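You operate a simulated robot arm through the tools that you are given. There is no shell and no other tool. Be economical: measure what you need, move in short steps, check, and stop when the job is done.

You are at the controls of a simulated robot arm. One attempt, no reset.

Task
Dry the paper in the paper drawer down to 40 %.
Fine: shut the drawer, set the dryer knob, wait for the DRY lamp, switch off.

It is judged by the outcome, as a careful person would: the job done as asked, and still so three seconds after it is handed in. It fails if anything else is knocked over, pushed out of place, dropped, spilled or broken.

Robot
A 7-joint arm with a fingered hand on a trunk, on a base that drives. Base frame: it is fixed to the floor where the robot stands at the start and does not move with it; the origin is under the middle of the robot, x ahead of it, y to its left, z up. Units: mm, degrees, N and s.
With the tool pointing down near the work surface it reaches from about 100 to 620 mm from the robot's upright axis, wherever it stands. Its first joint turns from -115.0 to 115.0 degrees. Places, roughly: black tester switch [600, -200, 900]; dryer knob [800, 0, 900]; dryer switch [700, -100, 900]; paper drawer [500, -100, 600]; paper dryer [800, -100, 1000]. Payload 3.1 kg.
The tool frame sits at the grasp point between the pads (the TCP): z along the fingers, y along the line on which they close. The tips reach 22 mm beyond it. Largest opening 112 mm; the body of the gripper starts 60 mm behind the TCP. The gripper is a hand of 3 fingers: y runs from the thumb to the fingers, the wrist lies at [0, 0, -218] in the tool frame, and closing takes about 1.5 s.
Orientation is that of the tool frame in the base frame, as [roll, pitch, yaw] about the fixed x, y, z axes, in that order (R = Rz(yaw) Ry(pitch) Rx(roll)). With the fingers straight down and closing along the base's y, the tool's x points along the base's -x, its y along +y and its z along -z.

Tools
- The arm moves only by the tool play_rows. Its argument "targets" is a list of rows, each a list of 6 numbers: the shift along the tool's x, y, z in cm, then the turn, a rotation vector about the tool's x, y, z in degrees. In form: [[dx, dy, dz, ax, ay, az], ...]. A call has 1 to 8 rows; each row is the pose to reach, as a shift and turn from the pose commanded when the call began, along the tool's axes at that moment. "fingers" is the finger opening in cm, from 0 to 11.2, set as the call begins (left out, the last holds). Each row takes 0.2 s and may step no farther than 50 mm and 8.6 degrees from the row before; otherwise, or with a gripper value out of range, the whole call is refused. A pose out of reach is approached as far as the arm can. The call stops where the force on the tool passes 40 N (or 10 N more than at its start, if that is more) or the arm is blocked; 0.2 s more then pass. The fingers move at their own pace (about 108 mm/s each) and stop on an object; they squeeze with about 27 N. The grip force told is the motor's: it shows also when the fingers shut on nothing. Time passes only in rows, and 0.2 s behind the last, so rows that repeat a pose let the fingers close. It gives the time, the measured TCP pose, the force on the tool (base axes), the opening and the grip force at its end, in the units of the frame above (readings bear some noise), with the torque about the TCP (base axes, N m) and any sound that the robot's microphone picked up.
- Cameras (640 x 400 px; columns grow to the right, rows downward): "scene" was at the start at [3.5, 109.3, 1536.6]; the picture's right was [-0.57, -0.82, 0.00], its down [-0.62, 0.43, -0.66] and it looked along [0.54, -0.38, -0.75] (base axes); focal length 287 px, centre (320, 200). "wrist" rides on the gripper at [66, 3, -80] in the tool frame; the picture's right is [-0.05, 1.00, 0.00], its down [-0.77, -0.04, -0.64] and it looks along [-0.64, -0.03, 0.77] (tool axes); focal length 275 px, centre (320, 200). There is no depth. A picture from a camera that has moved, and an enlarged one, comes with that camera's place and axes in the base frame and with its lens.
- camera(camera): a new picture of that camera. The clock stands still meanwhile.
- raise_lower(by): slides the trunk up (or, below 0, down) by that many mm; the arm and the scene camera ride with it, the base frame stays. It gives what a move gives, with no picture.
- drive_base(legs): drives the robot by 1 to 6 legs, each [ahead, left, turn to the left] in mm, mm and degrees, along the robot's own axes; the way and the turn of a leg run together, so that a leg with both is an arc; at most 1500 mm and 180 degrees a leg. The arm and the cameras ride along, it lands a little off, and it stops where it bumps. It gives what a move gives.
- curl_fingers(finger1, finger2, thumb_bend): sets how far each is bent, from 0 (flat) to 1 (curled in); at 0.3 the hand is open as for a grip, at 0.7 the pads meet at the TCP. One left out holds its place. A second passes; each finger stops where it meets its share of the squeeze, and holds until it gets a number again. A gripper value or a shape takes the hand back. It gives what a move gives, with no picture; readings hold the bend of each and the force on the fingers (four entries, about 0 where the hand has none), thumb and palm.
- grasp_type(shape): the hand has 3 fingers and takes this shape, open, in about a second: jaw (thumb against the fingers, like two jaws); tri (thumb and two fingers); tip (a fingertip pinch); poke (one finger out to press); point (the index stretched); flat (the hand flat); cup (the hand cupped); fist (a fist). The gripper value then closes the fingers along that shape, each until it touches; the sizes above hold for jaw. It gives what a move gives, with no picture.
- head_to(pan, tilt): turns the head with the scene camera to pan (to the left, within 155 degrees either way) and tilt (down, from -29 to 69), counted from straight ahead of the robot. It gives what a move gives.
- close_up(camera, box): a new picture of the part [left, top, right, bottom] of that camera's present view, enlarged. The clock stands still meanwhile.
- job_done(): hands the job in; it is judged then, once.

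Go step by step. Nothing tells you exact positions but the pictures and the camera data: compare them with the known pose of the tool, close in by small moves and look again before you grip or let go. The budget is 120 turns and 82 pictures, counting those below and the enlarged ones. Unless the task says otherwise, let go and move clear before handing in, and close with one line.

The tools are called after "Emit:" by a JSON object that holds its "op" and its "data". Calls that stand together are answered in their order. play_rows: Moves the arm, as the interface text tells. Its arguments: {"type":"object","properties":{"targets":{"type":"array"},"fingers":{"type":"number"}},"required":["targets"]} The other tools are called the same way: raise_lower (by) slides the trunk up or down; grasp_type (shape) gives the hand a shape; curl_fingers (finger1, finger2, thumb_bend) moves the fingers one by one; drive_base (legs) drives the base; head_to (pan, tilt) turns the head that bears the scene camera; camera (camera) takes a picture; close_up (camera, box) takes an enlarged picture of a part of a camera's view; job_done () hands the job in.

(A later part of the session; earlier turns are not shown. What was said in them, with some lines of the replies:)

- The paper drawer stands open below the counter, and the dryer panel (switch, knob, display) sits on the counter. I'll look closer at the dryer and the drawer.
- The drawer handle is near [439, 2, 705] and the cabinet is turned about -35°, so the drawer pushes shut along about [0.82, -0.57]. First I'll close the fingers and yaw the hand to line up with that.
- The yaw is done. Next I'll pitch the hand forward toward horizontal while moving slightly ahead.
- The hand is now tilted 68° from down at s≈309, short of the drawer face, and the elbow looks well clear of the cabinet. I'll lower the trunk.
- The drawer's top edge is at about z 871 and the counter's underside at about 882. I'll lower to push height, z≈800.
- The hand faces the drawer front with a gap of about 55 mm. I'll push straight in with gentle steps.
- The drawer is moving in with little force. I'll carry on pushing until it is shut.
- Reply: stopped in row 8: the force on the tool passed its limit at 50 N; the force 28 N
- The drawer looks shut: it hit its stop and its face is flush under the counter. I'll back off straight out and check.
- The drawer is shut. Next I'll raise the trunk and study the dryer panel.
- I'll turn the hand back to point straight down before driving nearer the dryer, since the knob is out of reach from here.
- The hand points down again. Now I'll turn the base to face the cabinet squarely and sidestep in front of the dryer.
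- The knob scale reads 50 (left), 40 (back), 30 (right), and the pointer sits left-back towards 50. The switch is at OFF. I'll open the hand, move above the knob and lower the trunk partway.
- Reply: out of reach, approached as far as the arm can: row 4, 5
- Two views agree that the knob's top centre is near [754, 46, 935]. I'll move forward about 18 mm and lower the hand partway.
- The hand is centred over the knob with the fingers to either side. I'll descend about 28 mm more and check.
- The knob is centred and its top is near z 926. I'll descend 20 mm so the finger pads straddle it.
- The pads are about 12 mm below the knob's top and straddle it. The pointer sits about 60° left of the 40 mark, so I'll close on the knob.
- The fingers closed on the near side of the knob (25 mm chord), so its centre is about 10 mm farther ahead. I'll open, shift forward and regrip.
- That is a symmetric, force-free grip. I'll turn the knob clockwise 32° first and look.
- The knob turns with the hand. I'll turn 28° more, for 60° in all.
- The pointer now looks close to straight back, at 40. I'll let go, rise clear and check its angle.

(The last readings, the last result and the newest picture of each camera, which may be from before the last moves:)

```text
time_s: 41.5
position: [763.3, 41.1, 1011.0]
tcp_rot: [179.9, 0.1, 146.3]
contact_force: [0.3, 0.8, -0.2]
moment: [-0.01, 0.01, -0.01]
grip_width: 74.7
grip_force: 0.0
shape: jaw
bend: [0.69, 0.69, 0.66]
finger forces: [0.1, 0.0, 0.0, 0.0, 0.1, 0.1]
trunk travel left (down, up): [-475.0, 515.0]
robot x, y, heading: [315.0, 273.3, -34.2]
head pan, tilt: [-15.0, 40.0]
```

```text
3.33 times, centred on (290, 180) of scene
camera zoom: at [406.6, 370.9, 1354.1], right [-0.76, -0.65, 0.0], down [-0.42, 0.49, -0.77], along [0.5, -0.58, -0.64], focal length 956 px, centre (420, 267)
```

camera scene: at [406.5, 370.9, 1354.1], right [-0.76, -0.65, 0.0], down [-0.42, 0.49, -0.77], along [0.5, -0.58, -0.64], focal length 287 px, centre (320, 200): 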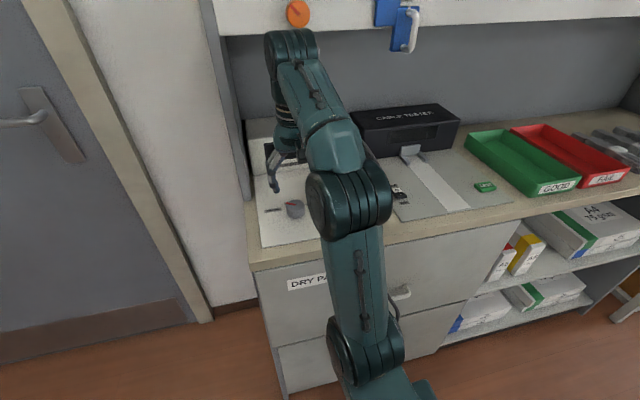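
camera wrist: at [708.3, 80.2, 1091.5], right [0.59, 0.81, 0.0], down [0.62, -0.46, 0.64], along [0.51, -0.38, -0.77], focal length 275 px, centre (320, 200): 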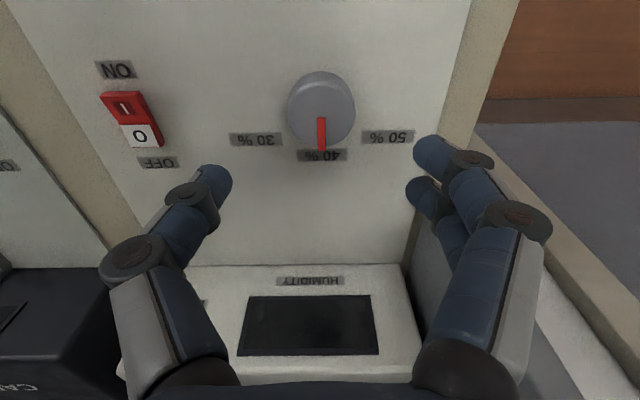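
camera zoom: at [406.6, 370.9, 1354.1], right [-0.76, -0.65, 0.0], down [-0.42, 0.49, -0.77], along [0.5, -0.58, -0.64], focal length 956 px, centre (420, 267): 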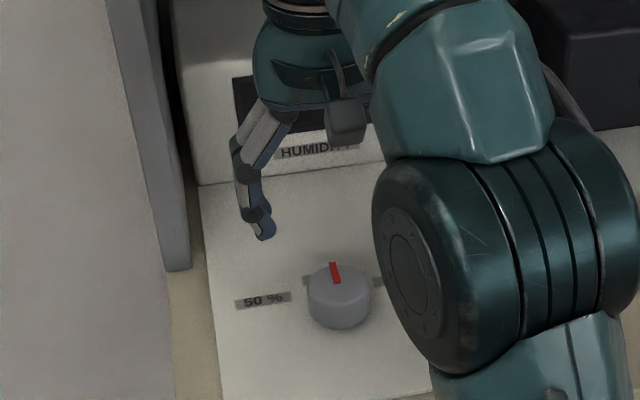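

The pointer points straight at 40 %. Now for the switch: its "I" (ON) end is near [688, -59, 920], and I'll shape the hand to poke and move above it.

Emit:
{"op": "play_rows", "data": {"targets": [[0, -2.5, -1, 0, 0, 0], [0, -5, -2, 0, 0, 0], [0, -7.5, -3, 0, 0, 0], [0.3, -10, -3, 0, 0, 0], [0.7, -12.5, -3, 0, 0, 0], [0.7, -12.5, -3, 0, 0, 0]]}}

Emit:
{"op": "grasp_type", "data": {"shape": "poke"}}

Emit:
{"op": "camera", "data": {"camera": "wrist"}}

Emit:
{"op": "camera", "data": {"camera": "scene"}}

```text
time_s: 42.9
position: [662.7, -30.2, 1032.3]
tcp_rot: [180.0, 0.1, 146.3]
contact_force: [0.1, 0.0, 0.7]
moment: [0.01, 0.0, 0.0]
grip_width: 75.0
grip_force: 0.1
shape: jaw
bend: [0.69, 0.69, 0.66]
finger forces: [0.1, 0.1, 0.1, 0.0, 0.0, 0.1]
out of reach, approached as far as the arm can: row 1, 2, 3, 4, 5, 6
trunk travel left (down, up): [-475.0, 515.0]
robot x, y, heading: [317.4, 269.6, -34.1]
head pan, tilt: [-15.0, 40.0]
```

```text
time_s: 43.8
position: [663.6, -30.8, 1032.5]
tcp_rot: [180.0, 0.0, 146.2]
contact_force: [0.5, 0.0, 1.0]
moment: [-0.01, -0.04, -0.02]
grip_width: 0.0
grip_force: 0.1
shape: poke
bend: [1.0, 1.0, 0.46]
finger forces: [0.0, 0.0, 0.0, 0.0, 0.0, 0.0]
trunk travel left (down, up): [-475.0, 515.0]
robot x, y, heading: [314.3, 276.0, -34.2]
head pan, tilt: [-15.0, 40.0]
```

```text
45 pictures are left
camera wrist: at [608.6, 8.9, 1113.1], right [0.59, 0.8, 0.0], down [0.62, -0.46, 0.64], along [0.51, -0.38, -0.77], focal length 275 px, centre (320, 200)
```

wrist: 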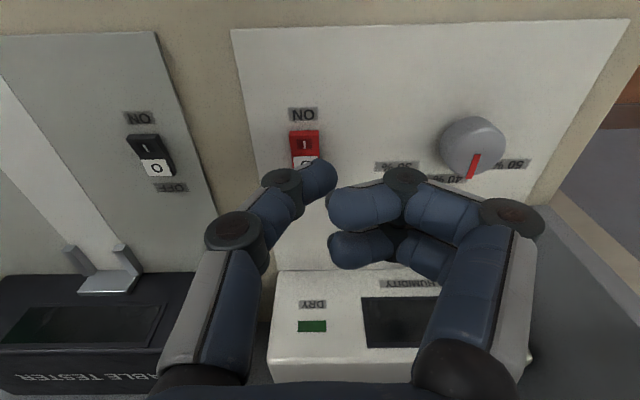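

```text
44 pictures are left
camera scene: at [406.6, 370.8, 1354.1], right [-0.76, -0.65, 0.0], down [-0.42, 0.49, -0.77], along [0.5, -0.58, -0.64], focal length 287 px, centre (320, 200)
```

scene: 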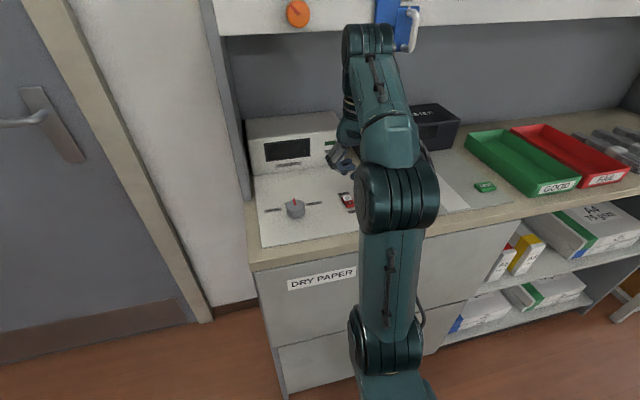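

In this shape the thumb sticks out as the poking finger, its tip roughly on the tool axis. I'll shift over the "I" end and lower to about 20 mm above it.

Emit:
{"op": "play_rows", "data": {"targets": [[0, 0, 2, 0, 0, 0], [-1, -0.4, 3.5, 0, 0, 0], [-2.2, -0.8, 4.5, 0, 0, 0], [-3.4, -1.24, 5.5, 0, 0, 0], [-3.4, -1.24, 6.5, 0, 0, 0], [-3.4, -1.24, 6.5, 0, 0, 0]]}}

Emit:
{"op": "camera", "data": {"camera": "wrist"}}

Emit:
{"op": "close_up", "data": {"camera": "scene", "box": [280, 130, 400, 250]}}

```text
time_s: 45.2
position: [685.8, -60.1, 967.3]
tcp_rot: [179.9, 0.1, 146.1]
contact_force: [-0.3, -0.2, 0.4]
moment: [0.0, -0.01, 0.02]
grip_width: 0.1
grip_force: 0.1
shape: poke
bend: [1.0, 1.0, 0.46]
finger forces: [0.1, 0.1, 0.1, 0.0, 0.0, 0.0]
trunk travel left (down, up): [-475.0, 515.0]
robot x, y, heading: [313.9, 272.0, -34.0]
head pan, tilt: [-15.0, 40.0]
```

```text
43 pictures are left
camera wrist: at [630.8, -20.8, 1045.4], right [0.59, 0.8, 0.0], down [0.62, -0.46, 0.64], along [0.51, -0.38, -0.77], focal length 275 px, centre (320, 200)
```

wrist: 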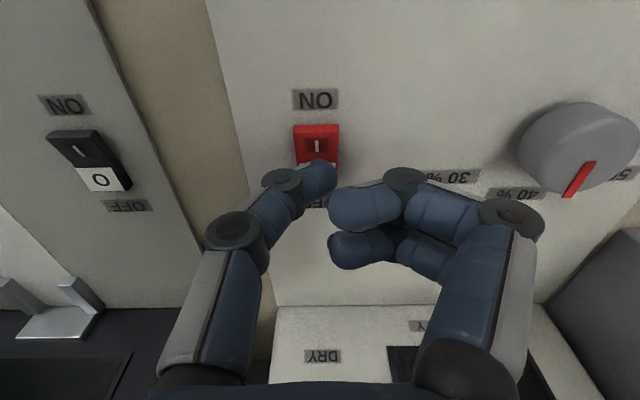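

```text
3.33 times, centred on (340, 190) of scene
camera zoom: at [406.6, 370.8, 1354.1], right [-0.76, -0.65, 0.0], down [-0.42, 0.49, -0.77], along [0.5, -0.58, -0.64], focal length 956 px, centre (253, 233)
```

zoom: 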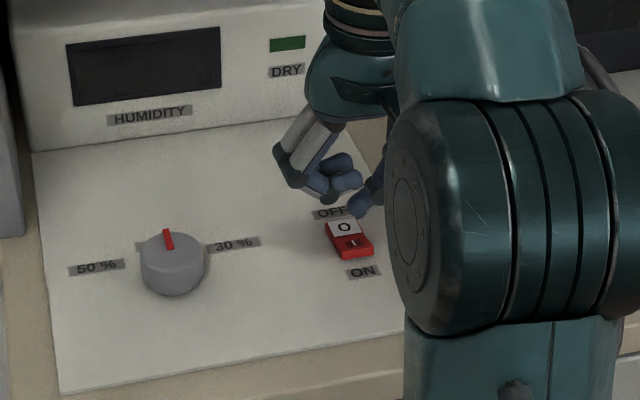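

The thumb tip is lined up over the "I" end. I'll descend in small steps until contact and listen for a click.

Emit:
{"op": "play_rows", "data": {"targets": [[0, 0, 1.0, 0, 0, 0], [0, 0, 1.5, 0, 0, 0], [0, 0, 1.9, 0, 0, 0], [0, 0, 2.2, 0, 0, 0], [0, 0, 2.5, 0, 0, 0]]}}

Emit:
{"op": "close_up", "data": {"camera": "scene", "box": [280, 130, 400, 250]}}

```text
time_s: 46.4
position: [685.3, -57.9, 939.9]
tcp_rot: [179.9, 0.1, 146.3]
contact_force: [-0.2, -0.7, -0.1]
moment: [0.01, 0.0, -0.03]
grip_width: 0.0
grip_force: 0.0
shape: poke
bend: [1.0, 1.0, 0.46]
finger forces: [0.1, 0.0, 0.1, 0.1, 0.0, 0.0]
trunk travel left (down, up): [-475.0, 515.0]
robot x, y, heading: [317.7, 277.3, -34.4]
head pan, tilt: [-15.0, 40.0]
```

```text
3.33 times, centred on (340, 190) of scene
camera zoom: at [406.6, 370.8, 1354.1], right [-0.76, -0.65, 0.0], down [-0.42, 0.49, -0.77], along [0.5, -0.58, -0.64], focal length 956 px, centre (253, 233)
```

zoom: 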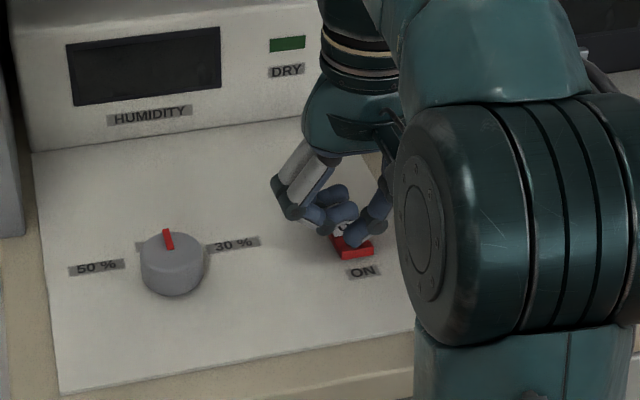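

There's no contact yet, and the tip is just over the "I". I'll continue down with a slight shift towards the front end.

Emit:
{"op": "play_rows", "data": {"targets": [[0.3, 0, 0.2, 0, 0, 0], [0.3, 0, 0.5, 0, 0, 0], [0.3, 0, 0.8, 0, 0, 0], [0.3, 0, 1.1, 0, 0, 0], [0.3, 0, 1.3, 0, 0, 0]]}}

Emit:
{"op": "close_up", "data": {"camera": "scene", "box": [280, 130, 400, 250]}}

Emit:
{"op": "camera", "data": {"camera": "wrist"}}

```text
time_s: 47.6
position: [679.6, -58.5, 930.1]
tcp_rot: [180.0, 0.4, 146.1]
contact_force: [-5.7, -8.3, 34.8]
moment: [-0.05, -0.06, -0.07]
grip_width: 0.2
grip_force: 0.1
shape: poke
bend: [1.0, 1.0, 0.48]
finger forces: [0.0, 0.0, 0.0, 0.0, 34.9, 0.1]
trunk travel left (down, up): [-475.0, 515.0]
robot x, y, heading: [315.5, 274.6, -34.2]
head pan, tilt: [-15.0, 40.0]
heard: click, click
```

```text
3.33 times, centred on (340, 190) of scene
camera zoom: at [402.6, 371.6, 1354.7], right [-0.76, -0.65, 0.0], down [-0.42, 0.49, -0.77], along [0.5, -0.58, -0.64], focal length 956 px, centre (253, 233)
```

zoom: 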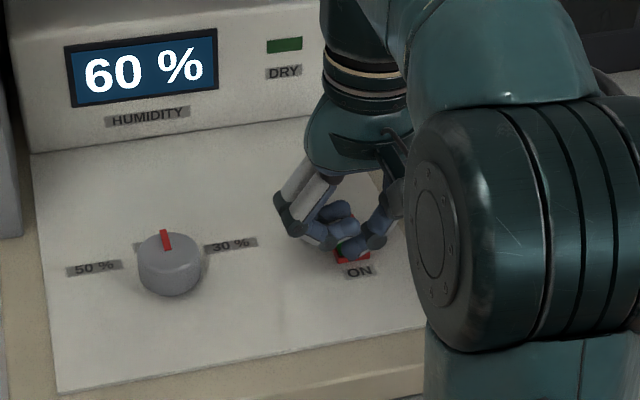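

```text
39 pictures are left
camera wrist: at [624.9, -18.3, 1009.7], right [0.6, 0.8, 0.0], down [0.62, -0.46, 0.64], along [0.52, -0.38, -0.77], focal length 275 px, centre (320, 200)
```

wrist: 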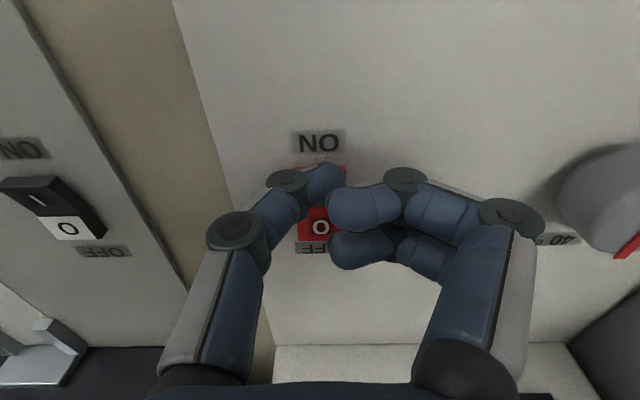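

The dryer is on and shows 60 %. I'll lift off and move over the "O" end, ready to switch off when the DRY lamp lights.

Emit:
{"op": "play_rows", "data": {"targets": [[0, 0, -0.8, 0, 0, 0], [0, 0, -2.2, 0, 0, 0], [-1.2, 0, -2.5, 0, 0, 0], [-2.0, -0.2, -2.5, 0, 0, 0]]}}

Emit:
{"op": "close_up", "data": {"camera": "scene", "box": [280, 130, 400, 250]}}

Emit:
{"op": "camera", "data": {"camera": "wrist"}}

```text
time_s: 48.6
position: [700.2, -68.9, 952.4]
tcp_rot: [179.9, 0.1, 146.3]
contact_force: [0.7, -0.4, 0.1]
moment: [0.01, -0.03, 0.04]
grip_width: 0.0
grip_force: 0.0
shape: poke
bend: [1.0, 1.0, 0.46]
finger forces: [0.1, 0.0, 0.1, 0.0, 0.0, 0.0]
trunk travel left (down, up): [-475.0, 515.0]
robot x, y, heading: [314.9, 276.1, -34.1]
head pan, tilt: [-15.0, 40.0]
```

```text
3.33 times, centred on (340, 190) of scene
camera zoom: at [406.7, 370.8, 1354.0], right [-0.76, -0.65, 0.0], down [-0.42, 0.49, -0.77], along [0.5, -0.58, -0.64], focal length 956 px, centre (253, 233)
```

zoom: 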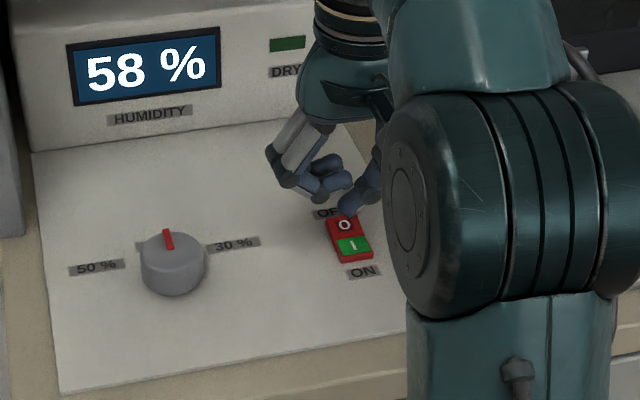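

```text
37 pictures are left
camera wrist: at [645.4, -30.7, 1032.7], right [0.59, 0.8, 0.0], down [0.62, -0.46, 0.64], along [0.51, -0.38, -0.77], focal length 275 px, centre (320, 200)
```

wrist: 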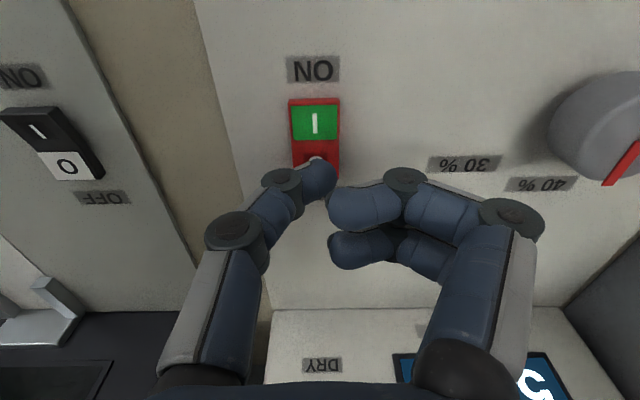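

Humidity is falling about 1.7 %/s. I'll hover close over the "O" end and wait.

Emit:
{"op": "play_rows", "data": {"targets": [[-0.2, -0.2, 0.3, 0, 0, 0], [-0.2, -0.2, 0.4, 0, 0, 0], [-0.2, -0.2, 0.4, 0, 0, 0], [-0.2, -0.2, 0.4, 0, 0, 0], [-0.2, -0.2, 0.4, 0, 0, 0], [-0.2, -0.2, 0.4, 0, 0, 0], [-0.2, -0.2, 0.4, 0, 0, 0], [-0.2, -0.2, 0.4, 0, 0, 0]]}}

Emit:
{"op": "play_rows", "data": {"targets": [[0, 0, 0, 0, 0, 0], [0, 0, 0, 0, 0, 0], [0, 0, 0, 0, 0, 0], [0, 0, 0, 0, 0, 0], [0, 0, 0, 0, 0, 0], [0, 0, 0, 0, 0, 0], [0, 0, 0, 0, 0, 0], [0, 0, 0, 0, 0, 0]]}}

Emit:
{"op": "close_up", "data": {"camera": "scene", "box": [280, 130, 400, 250]}}

```text
time_s: 50.4
position: [700.7, -72.5, 947.3]
tcp_rot: [179.9, 0.0, 146.2]
contact_force: [0.3, 0.2, -0.1]
moment: [0.01, 0.02, 0.01]
grip_width: 0.0
grip_force: 0.0
shape: poke
bend: [1.0, 1.0, 0.46]
finger forces: [0.0, 0.0, 0.0, 0.0, 0.0, 0.0]
trunk travel left (down, up): [-475.0, 515.0]
robot x, y, heading: [315.2, 274.0, -33.9]
head pan, tilt: [-15.0, 40.0]
```

```text
time_s: 52.2
position: [699.5, -72.6, 950.4]
tcp_rot: [180.0, 0.1, 146.2]
contact_force: [0.0, -0.4, 0.2]
moment: [0.02, 0.0, -0.03]
grip_width: 0.0
grip_force: 0.1
shape: poke
bend: [1.0, 1.0, 0.46]
finger forces: [0.1, 0.0, 0.0, 0.0, 0.1, 0.1]
trunk travel left (down, up): [-475.0, 515.0]
robot x, y, heading: [317.5, 276.3, -34.3]
head pan, tilt: [-15.0, 40.0]
```

```text
3.33 times, centred on (340, 190) of scene
camera zoom: at [406.6, 370.8, 1354.1], right [-0.76, -0.65, 0.0], down [-0.42, 0.49, -0.77], along [0.5, -0.58, -0.64], focal length 956 px, centre (253, 233)
```

zoom: 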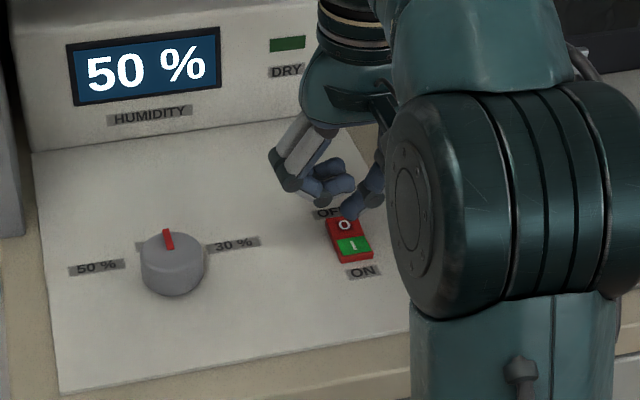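

It reads 50 %, with about 4.5 s to go. I'll wait a bit more.

Emit:
{"op": "play_rows", "data": {"targets": [[0, 0, 0, 0, 0, 0], [0, 0, 0, 0, 0, 0], [0, 0, 0, 0, 0, 0], [0, 0, 0, 0, 0, 0], [0, 0, 0, 0, 0, 0], [0, 0, 0, 0, 0, 0], [0, 0, 0, 0, 0, 0], [0, 0, 0, 0, 0, 0]]}}

Emit:
{"op": "play_rows", "data": {"targets": [[0, 0, 0.3, 0, 0, 0], [0, 0, 0.6, 0, 0, 0], [0, 0, 0.6, 0, 0, 0], [0, 0, 0.6, 0, 0, 0], [0, 0, 0.6, 0, 0, 0], [0, 0, 0.6, 0, 0, 0], [0, 0, 0.6, 0, 0, 0], [0, 0, 0.6, 0, 0, 0]]}}

Emit:
{"op": "close_up", "data": {"camera": "scene", "box": [280, 130, 400, 250]}}

```text
time_s: 54.0
position: [699.5, -72.0, 948.3]
tcp_rot: [179.9, 0.1, 146.2]
contact_force: [0.4, 0.1, 0.0]
moment: [-0.01, 0.03, -0.02]
grip_width: 0.1
grip_force: 0.0
shape: poke
bend: [1.0, 1.0, 0.46]
finger forces: [0.0, 0.0, 0.1, 0.0, 0.0, 0.1]
trunk travel left (down, up): [-475.0, 515.0]
robot x, y, heading: [314.5, 270.3, -33.9]
head pan, tilt: [-15.0, 40.0]
```

```text
time_s: 55.8
position: [700.9, -72.7, 944.5]
tcp_rot: [179.9, 0.1, 146.3]
contact_force: [1.1, 0.3, 0.1]
moment: [0.0, 0.03, -0.02]
grip_width: 0.0
grip_force: 0.0
shape: poke
bend: [1.0, 1.0, 0.46]
finger forces: [0.1, 0.1, 0.0, 0.0, 0.1, 0.0]
trunk travel left (down, up): [-475.0, 515.0]
robot x, y, heading: [314.3, 273.7, -34.3]
head pan, tilt: [-15.0, 40.0]
```

```text
3.33 times, centred on (340, 190) of scene
camera zoom: at [406.6, 370.8, 1354.1], right [-0.76, -0.65, 0.0], down [-0.42, 0.49, -0.77], along [0.5, -0.58, -0.64], focal length 956 px, centre (253, 233)
```

zoom: 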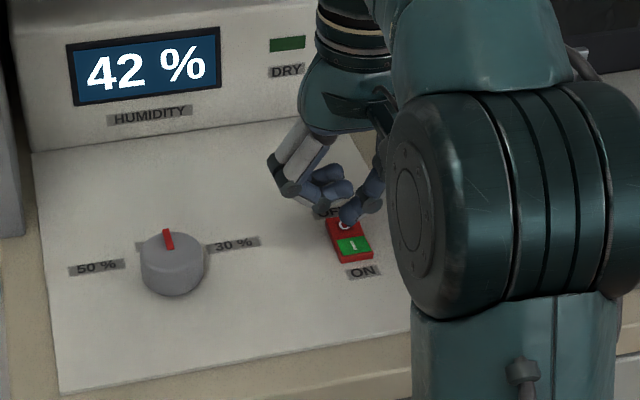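

It reads 42 %, so about one more second.

Emit:
{"op": "play_rows", "data": {"targets": [[0, 0, 0, 0, 0, 0], [0, 0, 0, 0, 0, 0], [0, 0, 0, 0, 0, 0], [0, 0, 0, 0, 0, 0]]}}

Emit:
{"op": "close_up", "data": {"camera": "scene", "box": [280, 130, 400, 250]}}

```text
time_s: 56.8
position: [701.1, -72.0, 943.6]
tcp_rot: [179.9, 0.0, 146.3]
contact_force: [-0.4, 0.3, 0.1]
moment: [0.03, -0.04, 0.0]
grip_width: 0.0
grip_force: 0.0
shape: poke
bend: [1.0, 1.0, 0.46]
finger forces: [0.0, 0.0, 0.0, 0.0, 0.0, 0.0]
trunk travel left (down, up): [-475.0, 515.0]
robot x, y, heading: [311.2, 276.5, -34.2]
head pan, tilt: [-15.0, 40.0]
```

```text
3.33 times, centred on (340, 190) of scene
camera zoom: at [406.6, 370.8, 1354.1], right [-0.76, -0.65, 0.0], down [-0.42, 0.49, -0.77], along [0.5, -0.58, -0.64], focal length 956 px, centre (253, 233)
```

zoom: 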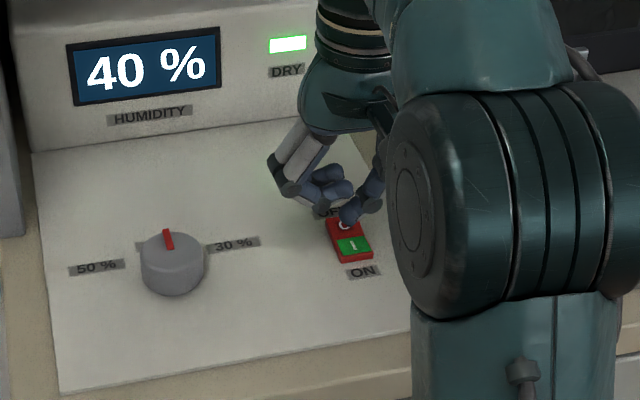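

The DRY lamp is lit at 40 %. I'll press "O" now.

Emit:
{"op": "play_rows", "data": {"targets": [[0, 0, 0.6, 0, 0, 0], [0, 0, 1.0, 0, 0, 0], [0, 0, 1.3, 0, 0, 0], [0, 0, 1.5, 0, 0, 0]]}}

Emit:
{"op": "close_up", "data": {"camera": "scene", "box": [280, 130, 400, 250]}}

```text
time_s: 57.8
position: [696.9, -74.2, 929.2]
tcp_rot: [180.0, 0.3, 146.0]
contact_force: [-1.1, -14.5, 36.6]
moment: [0.01, -0.15, -0.01]
grip_width: 0.0
grip_force: 0.1
shape: poke
bend: [1.0, 1.0, 0.49]
finger forces: [0.0, 0.0, 0.0, 0.1, 36.1, 0.0]
trunk travel left (down, up): [-475.0, 515.0]
robot x, y, heading: [312.8, 278.7, -34.2]
head pan, tilt: [-15.0, 40.0]
heard: click, click, click, click
```

```text
3.33 times, centred on (340, 190) of scene
camera zoom: at [402.5, 370.9, 1354.8], right [-0.76, -0.65, 0.0], down [-0.42, 0.49, -0.77], along [0.5, -0.58, -0.64], focal length 956 px, centre (253, 233)
```

zoom: 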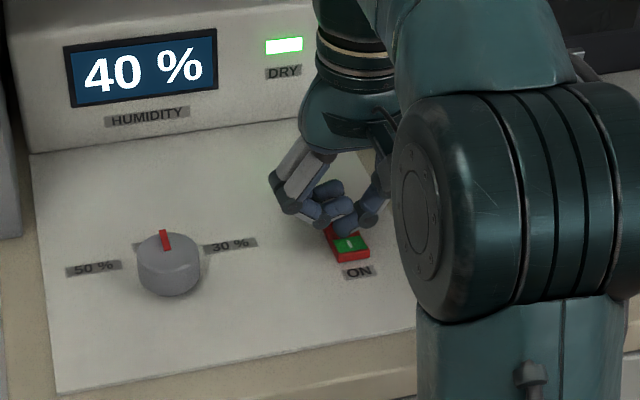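

There were four clicks but it is still on; the tip seems to be pressing too near the rocker's middle. I'll lift, move farther back and press again.

Emit:
{"op": "play_rows", "data": {"targets": [[0, 0, -1.6, 0, 0, 0], [-1.2, 0, -1.8, 0, 0, 0], [-1.2, 0, -1.8, 0, 0, 0]]}}

Emit:
{"op": "camera", "data": {"camera": "wrist"}}

Emit:
{"op": "close_up", "data": {"camera": "scene", "box": [280, 130, 400, 250]}}

```text
time_s: 58.6
position: [710.2, -77.9, 945.8]
tcp_rot: [179.9, 0.0, 146.2]
contact_force: [-0.2, -0.1, 0.4]
moment: [0.05, -0.03, -0.01]
grip_width: 0.2
grip_force: 0.0
shape: poke
bend: [1.0, 1.0, 0.46]
finger forces: [0.1, 0.1, 0.1, 0.0, 0.1, 0.0]
trunk travel left (down, up): [-475.0, 515.0]
robot x, y, heading: [317.6, 272.5, -34.1]
head pan, tilt: [-15.0, 40.0]
heard: click, click
```

```text
32 pictures are left
camera wrist: at [655.7, -38.5, 1026.3], right [0.59, 0.8, 0.0], down [0.62, -0.46, 0.64], along [0.51, -0.38, -0.77], focal length 275 px, centre (320, 200)
```

wrist: 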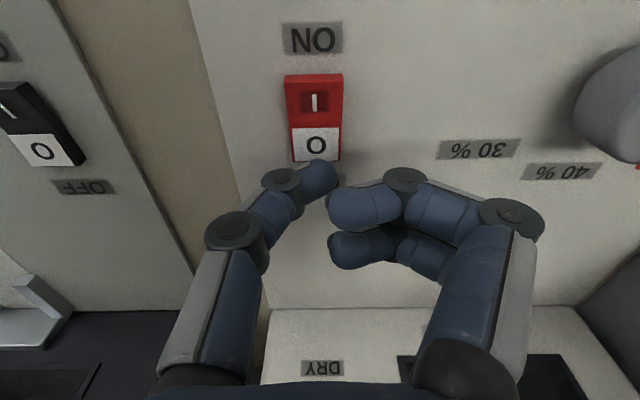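

```text
3.33 times, centred on (340, 190) of scene
camera zoom: at [406.3, 371.0, 1354.0], right [-0.76, -0.65, 0.0], down [-0.42, 0.49, -0.77], along [0.5, -0.58, -0.64], focal length 956 px, centre (253, 233)
```

zoom: 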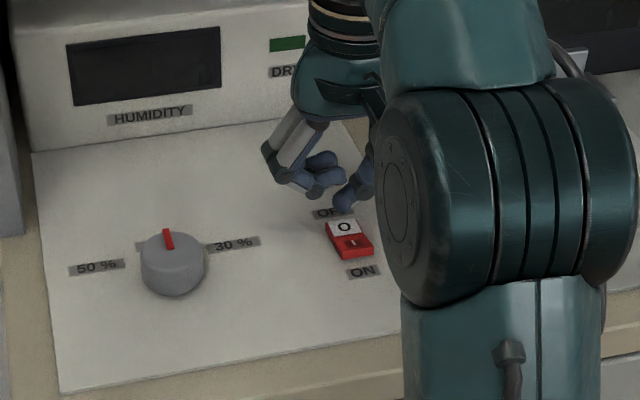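

On the lift the switch went to OFF: display and lamp are dark and the rocker looks as it did at the start. I'll rise clear and check the scene.

Emit:
{"op": "play_rows", "data": {"targets": [[0, 0, -2, 0, 0, 0], [1, 0, -5, 0, 0, 0], [3, 0, -8, 0, 0, 0], [6, 0, -11, 0, 0, 0], [9, 0, -13, 0, 0, 0]]}}

Emit:
{"op": "camera", "data": {"camera": "scene"}}

Emit:
{"op": "close_up", "data": {"camera": "wrist", "box": [160, 0, 560, 250]}}

```text
time_s: 59.8
position: [631.3, -25.2, 1041.2]
tcp_rot: [179.8, 0.3, 146.1]
contact_force: [-1.3, 0.3, 1.2]
moment: [-0.02, -0.05, -0.03]
grip_width: 0.2
grip_force: 0.1
shape: poke
bend: [1.0, 1.0, 0.46]
finger forces: [0.1, 0.0, 0.0, 0.0, 0.1, 0.1]
out of reach, approached as far as the arm can: row 3, 4, 5
trunk travel left (down, up): [-475.0, 515.0]
robot x, y, heading: [315.3, 272.3, -34.4]
head pan, tilt: [-15.0, 40.0]
```

```text
30 pictures are left
camera scene: at [401.4, 370.3, 1354.5], right [-0.76, -0.65, 0.0], down [-0.42, 0.49, -0.77], along [0.5, -0.58, -0.64], focal length 287 px, centre (320, 200)
```

scene: 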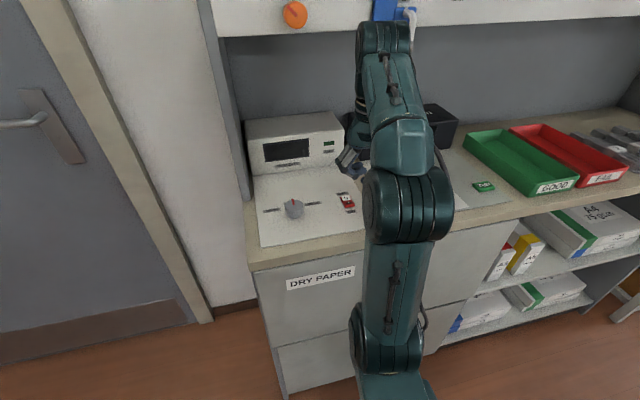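

```text
1.60 times, centred on (360, 125) of wrist
camera zoom: at [576.1, 14.0, 1120.6], right [0.59, 0.8, 0.0], down [0.62, -0.46, 0.64], along [0.52, -0.38, -0.77], focal length 440 px, centre (256, 320)
```

zoom: 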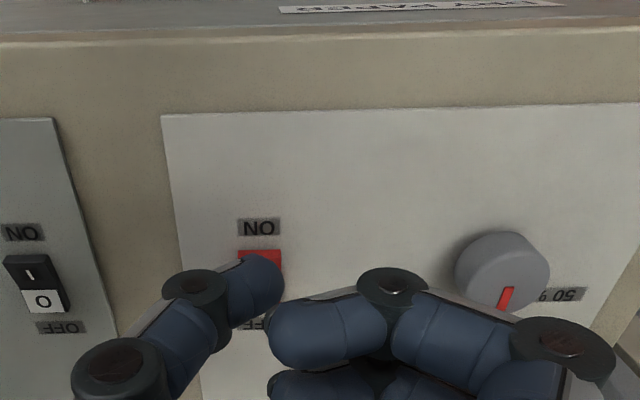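

The drawer is shut, the knob points at 40 %, the dryer is off, and the hand is clear of everything. I'm handing the job in.

Emit:
{"op": "job_done", "data": {}}

```text
The job is handed in.
```

The paper was dried to 40 % (DRY lamp lit at that reading), with the drawer shut, the knob at 40 and the dryer switched off; my first OFF press made extra clicks before it held.
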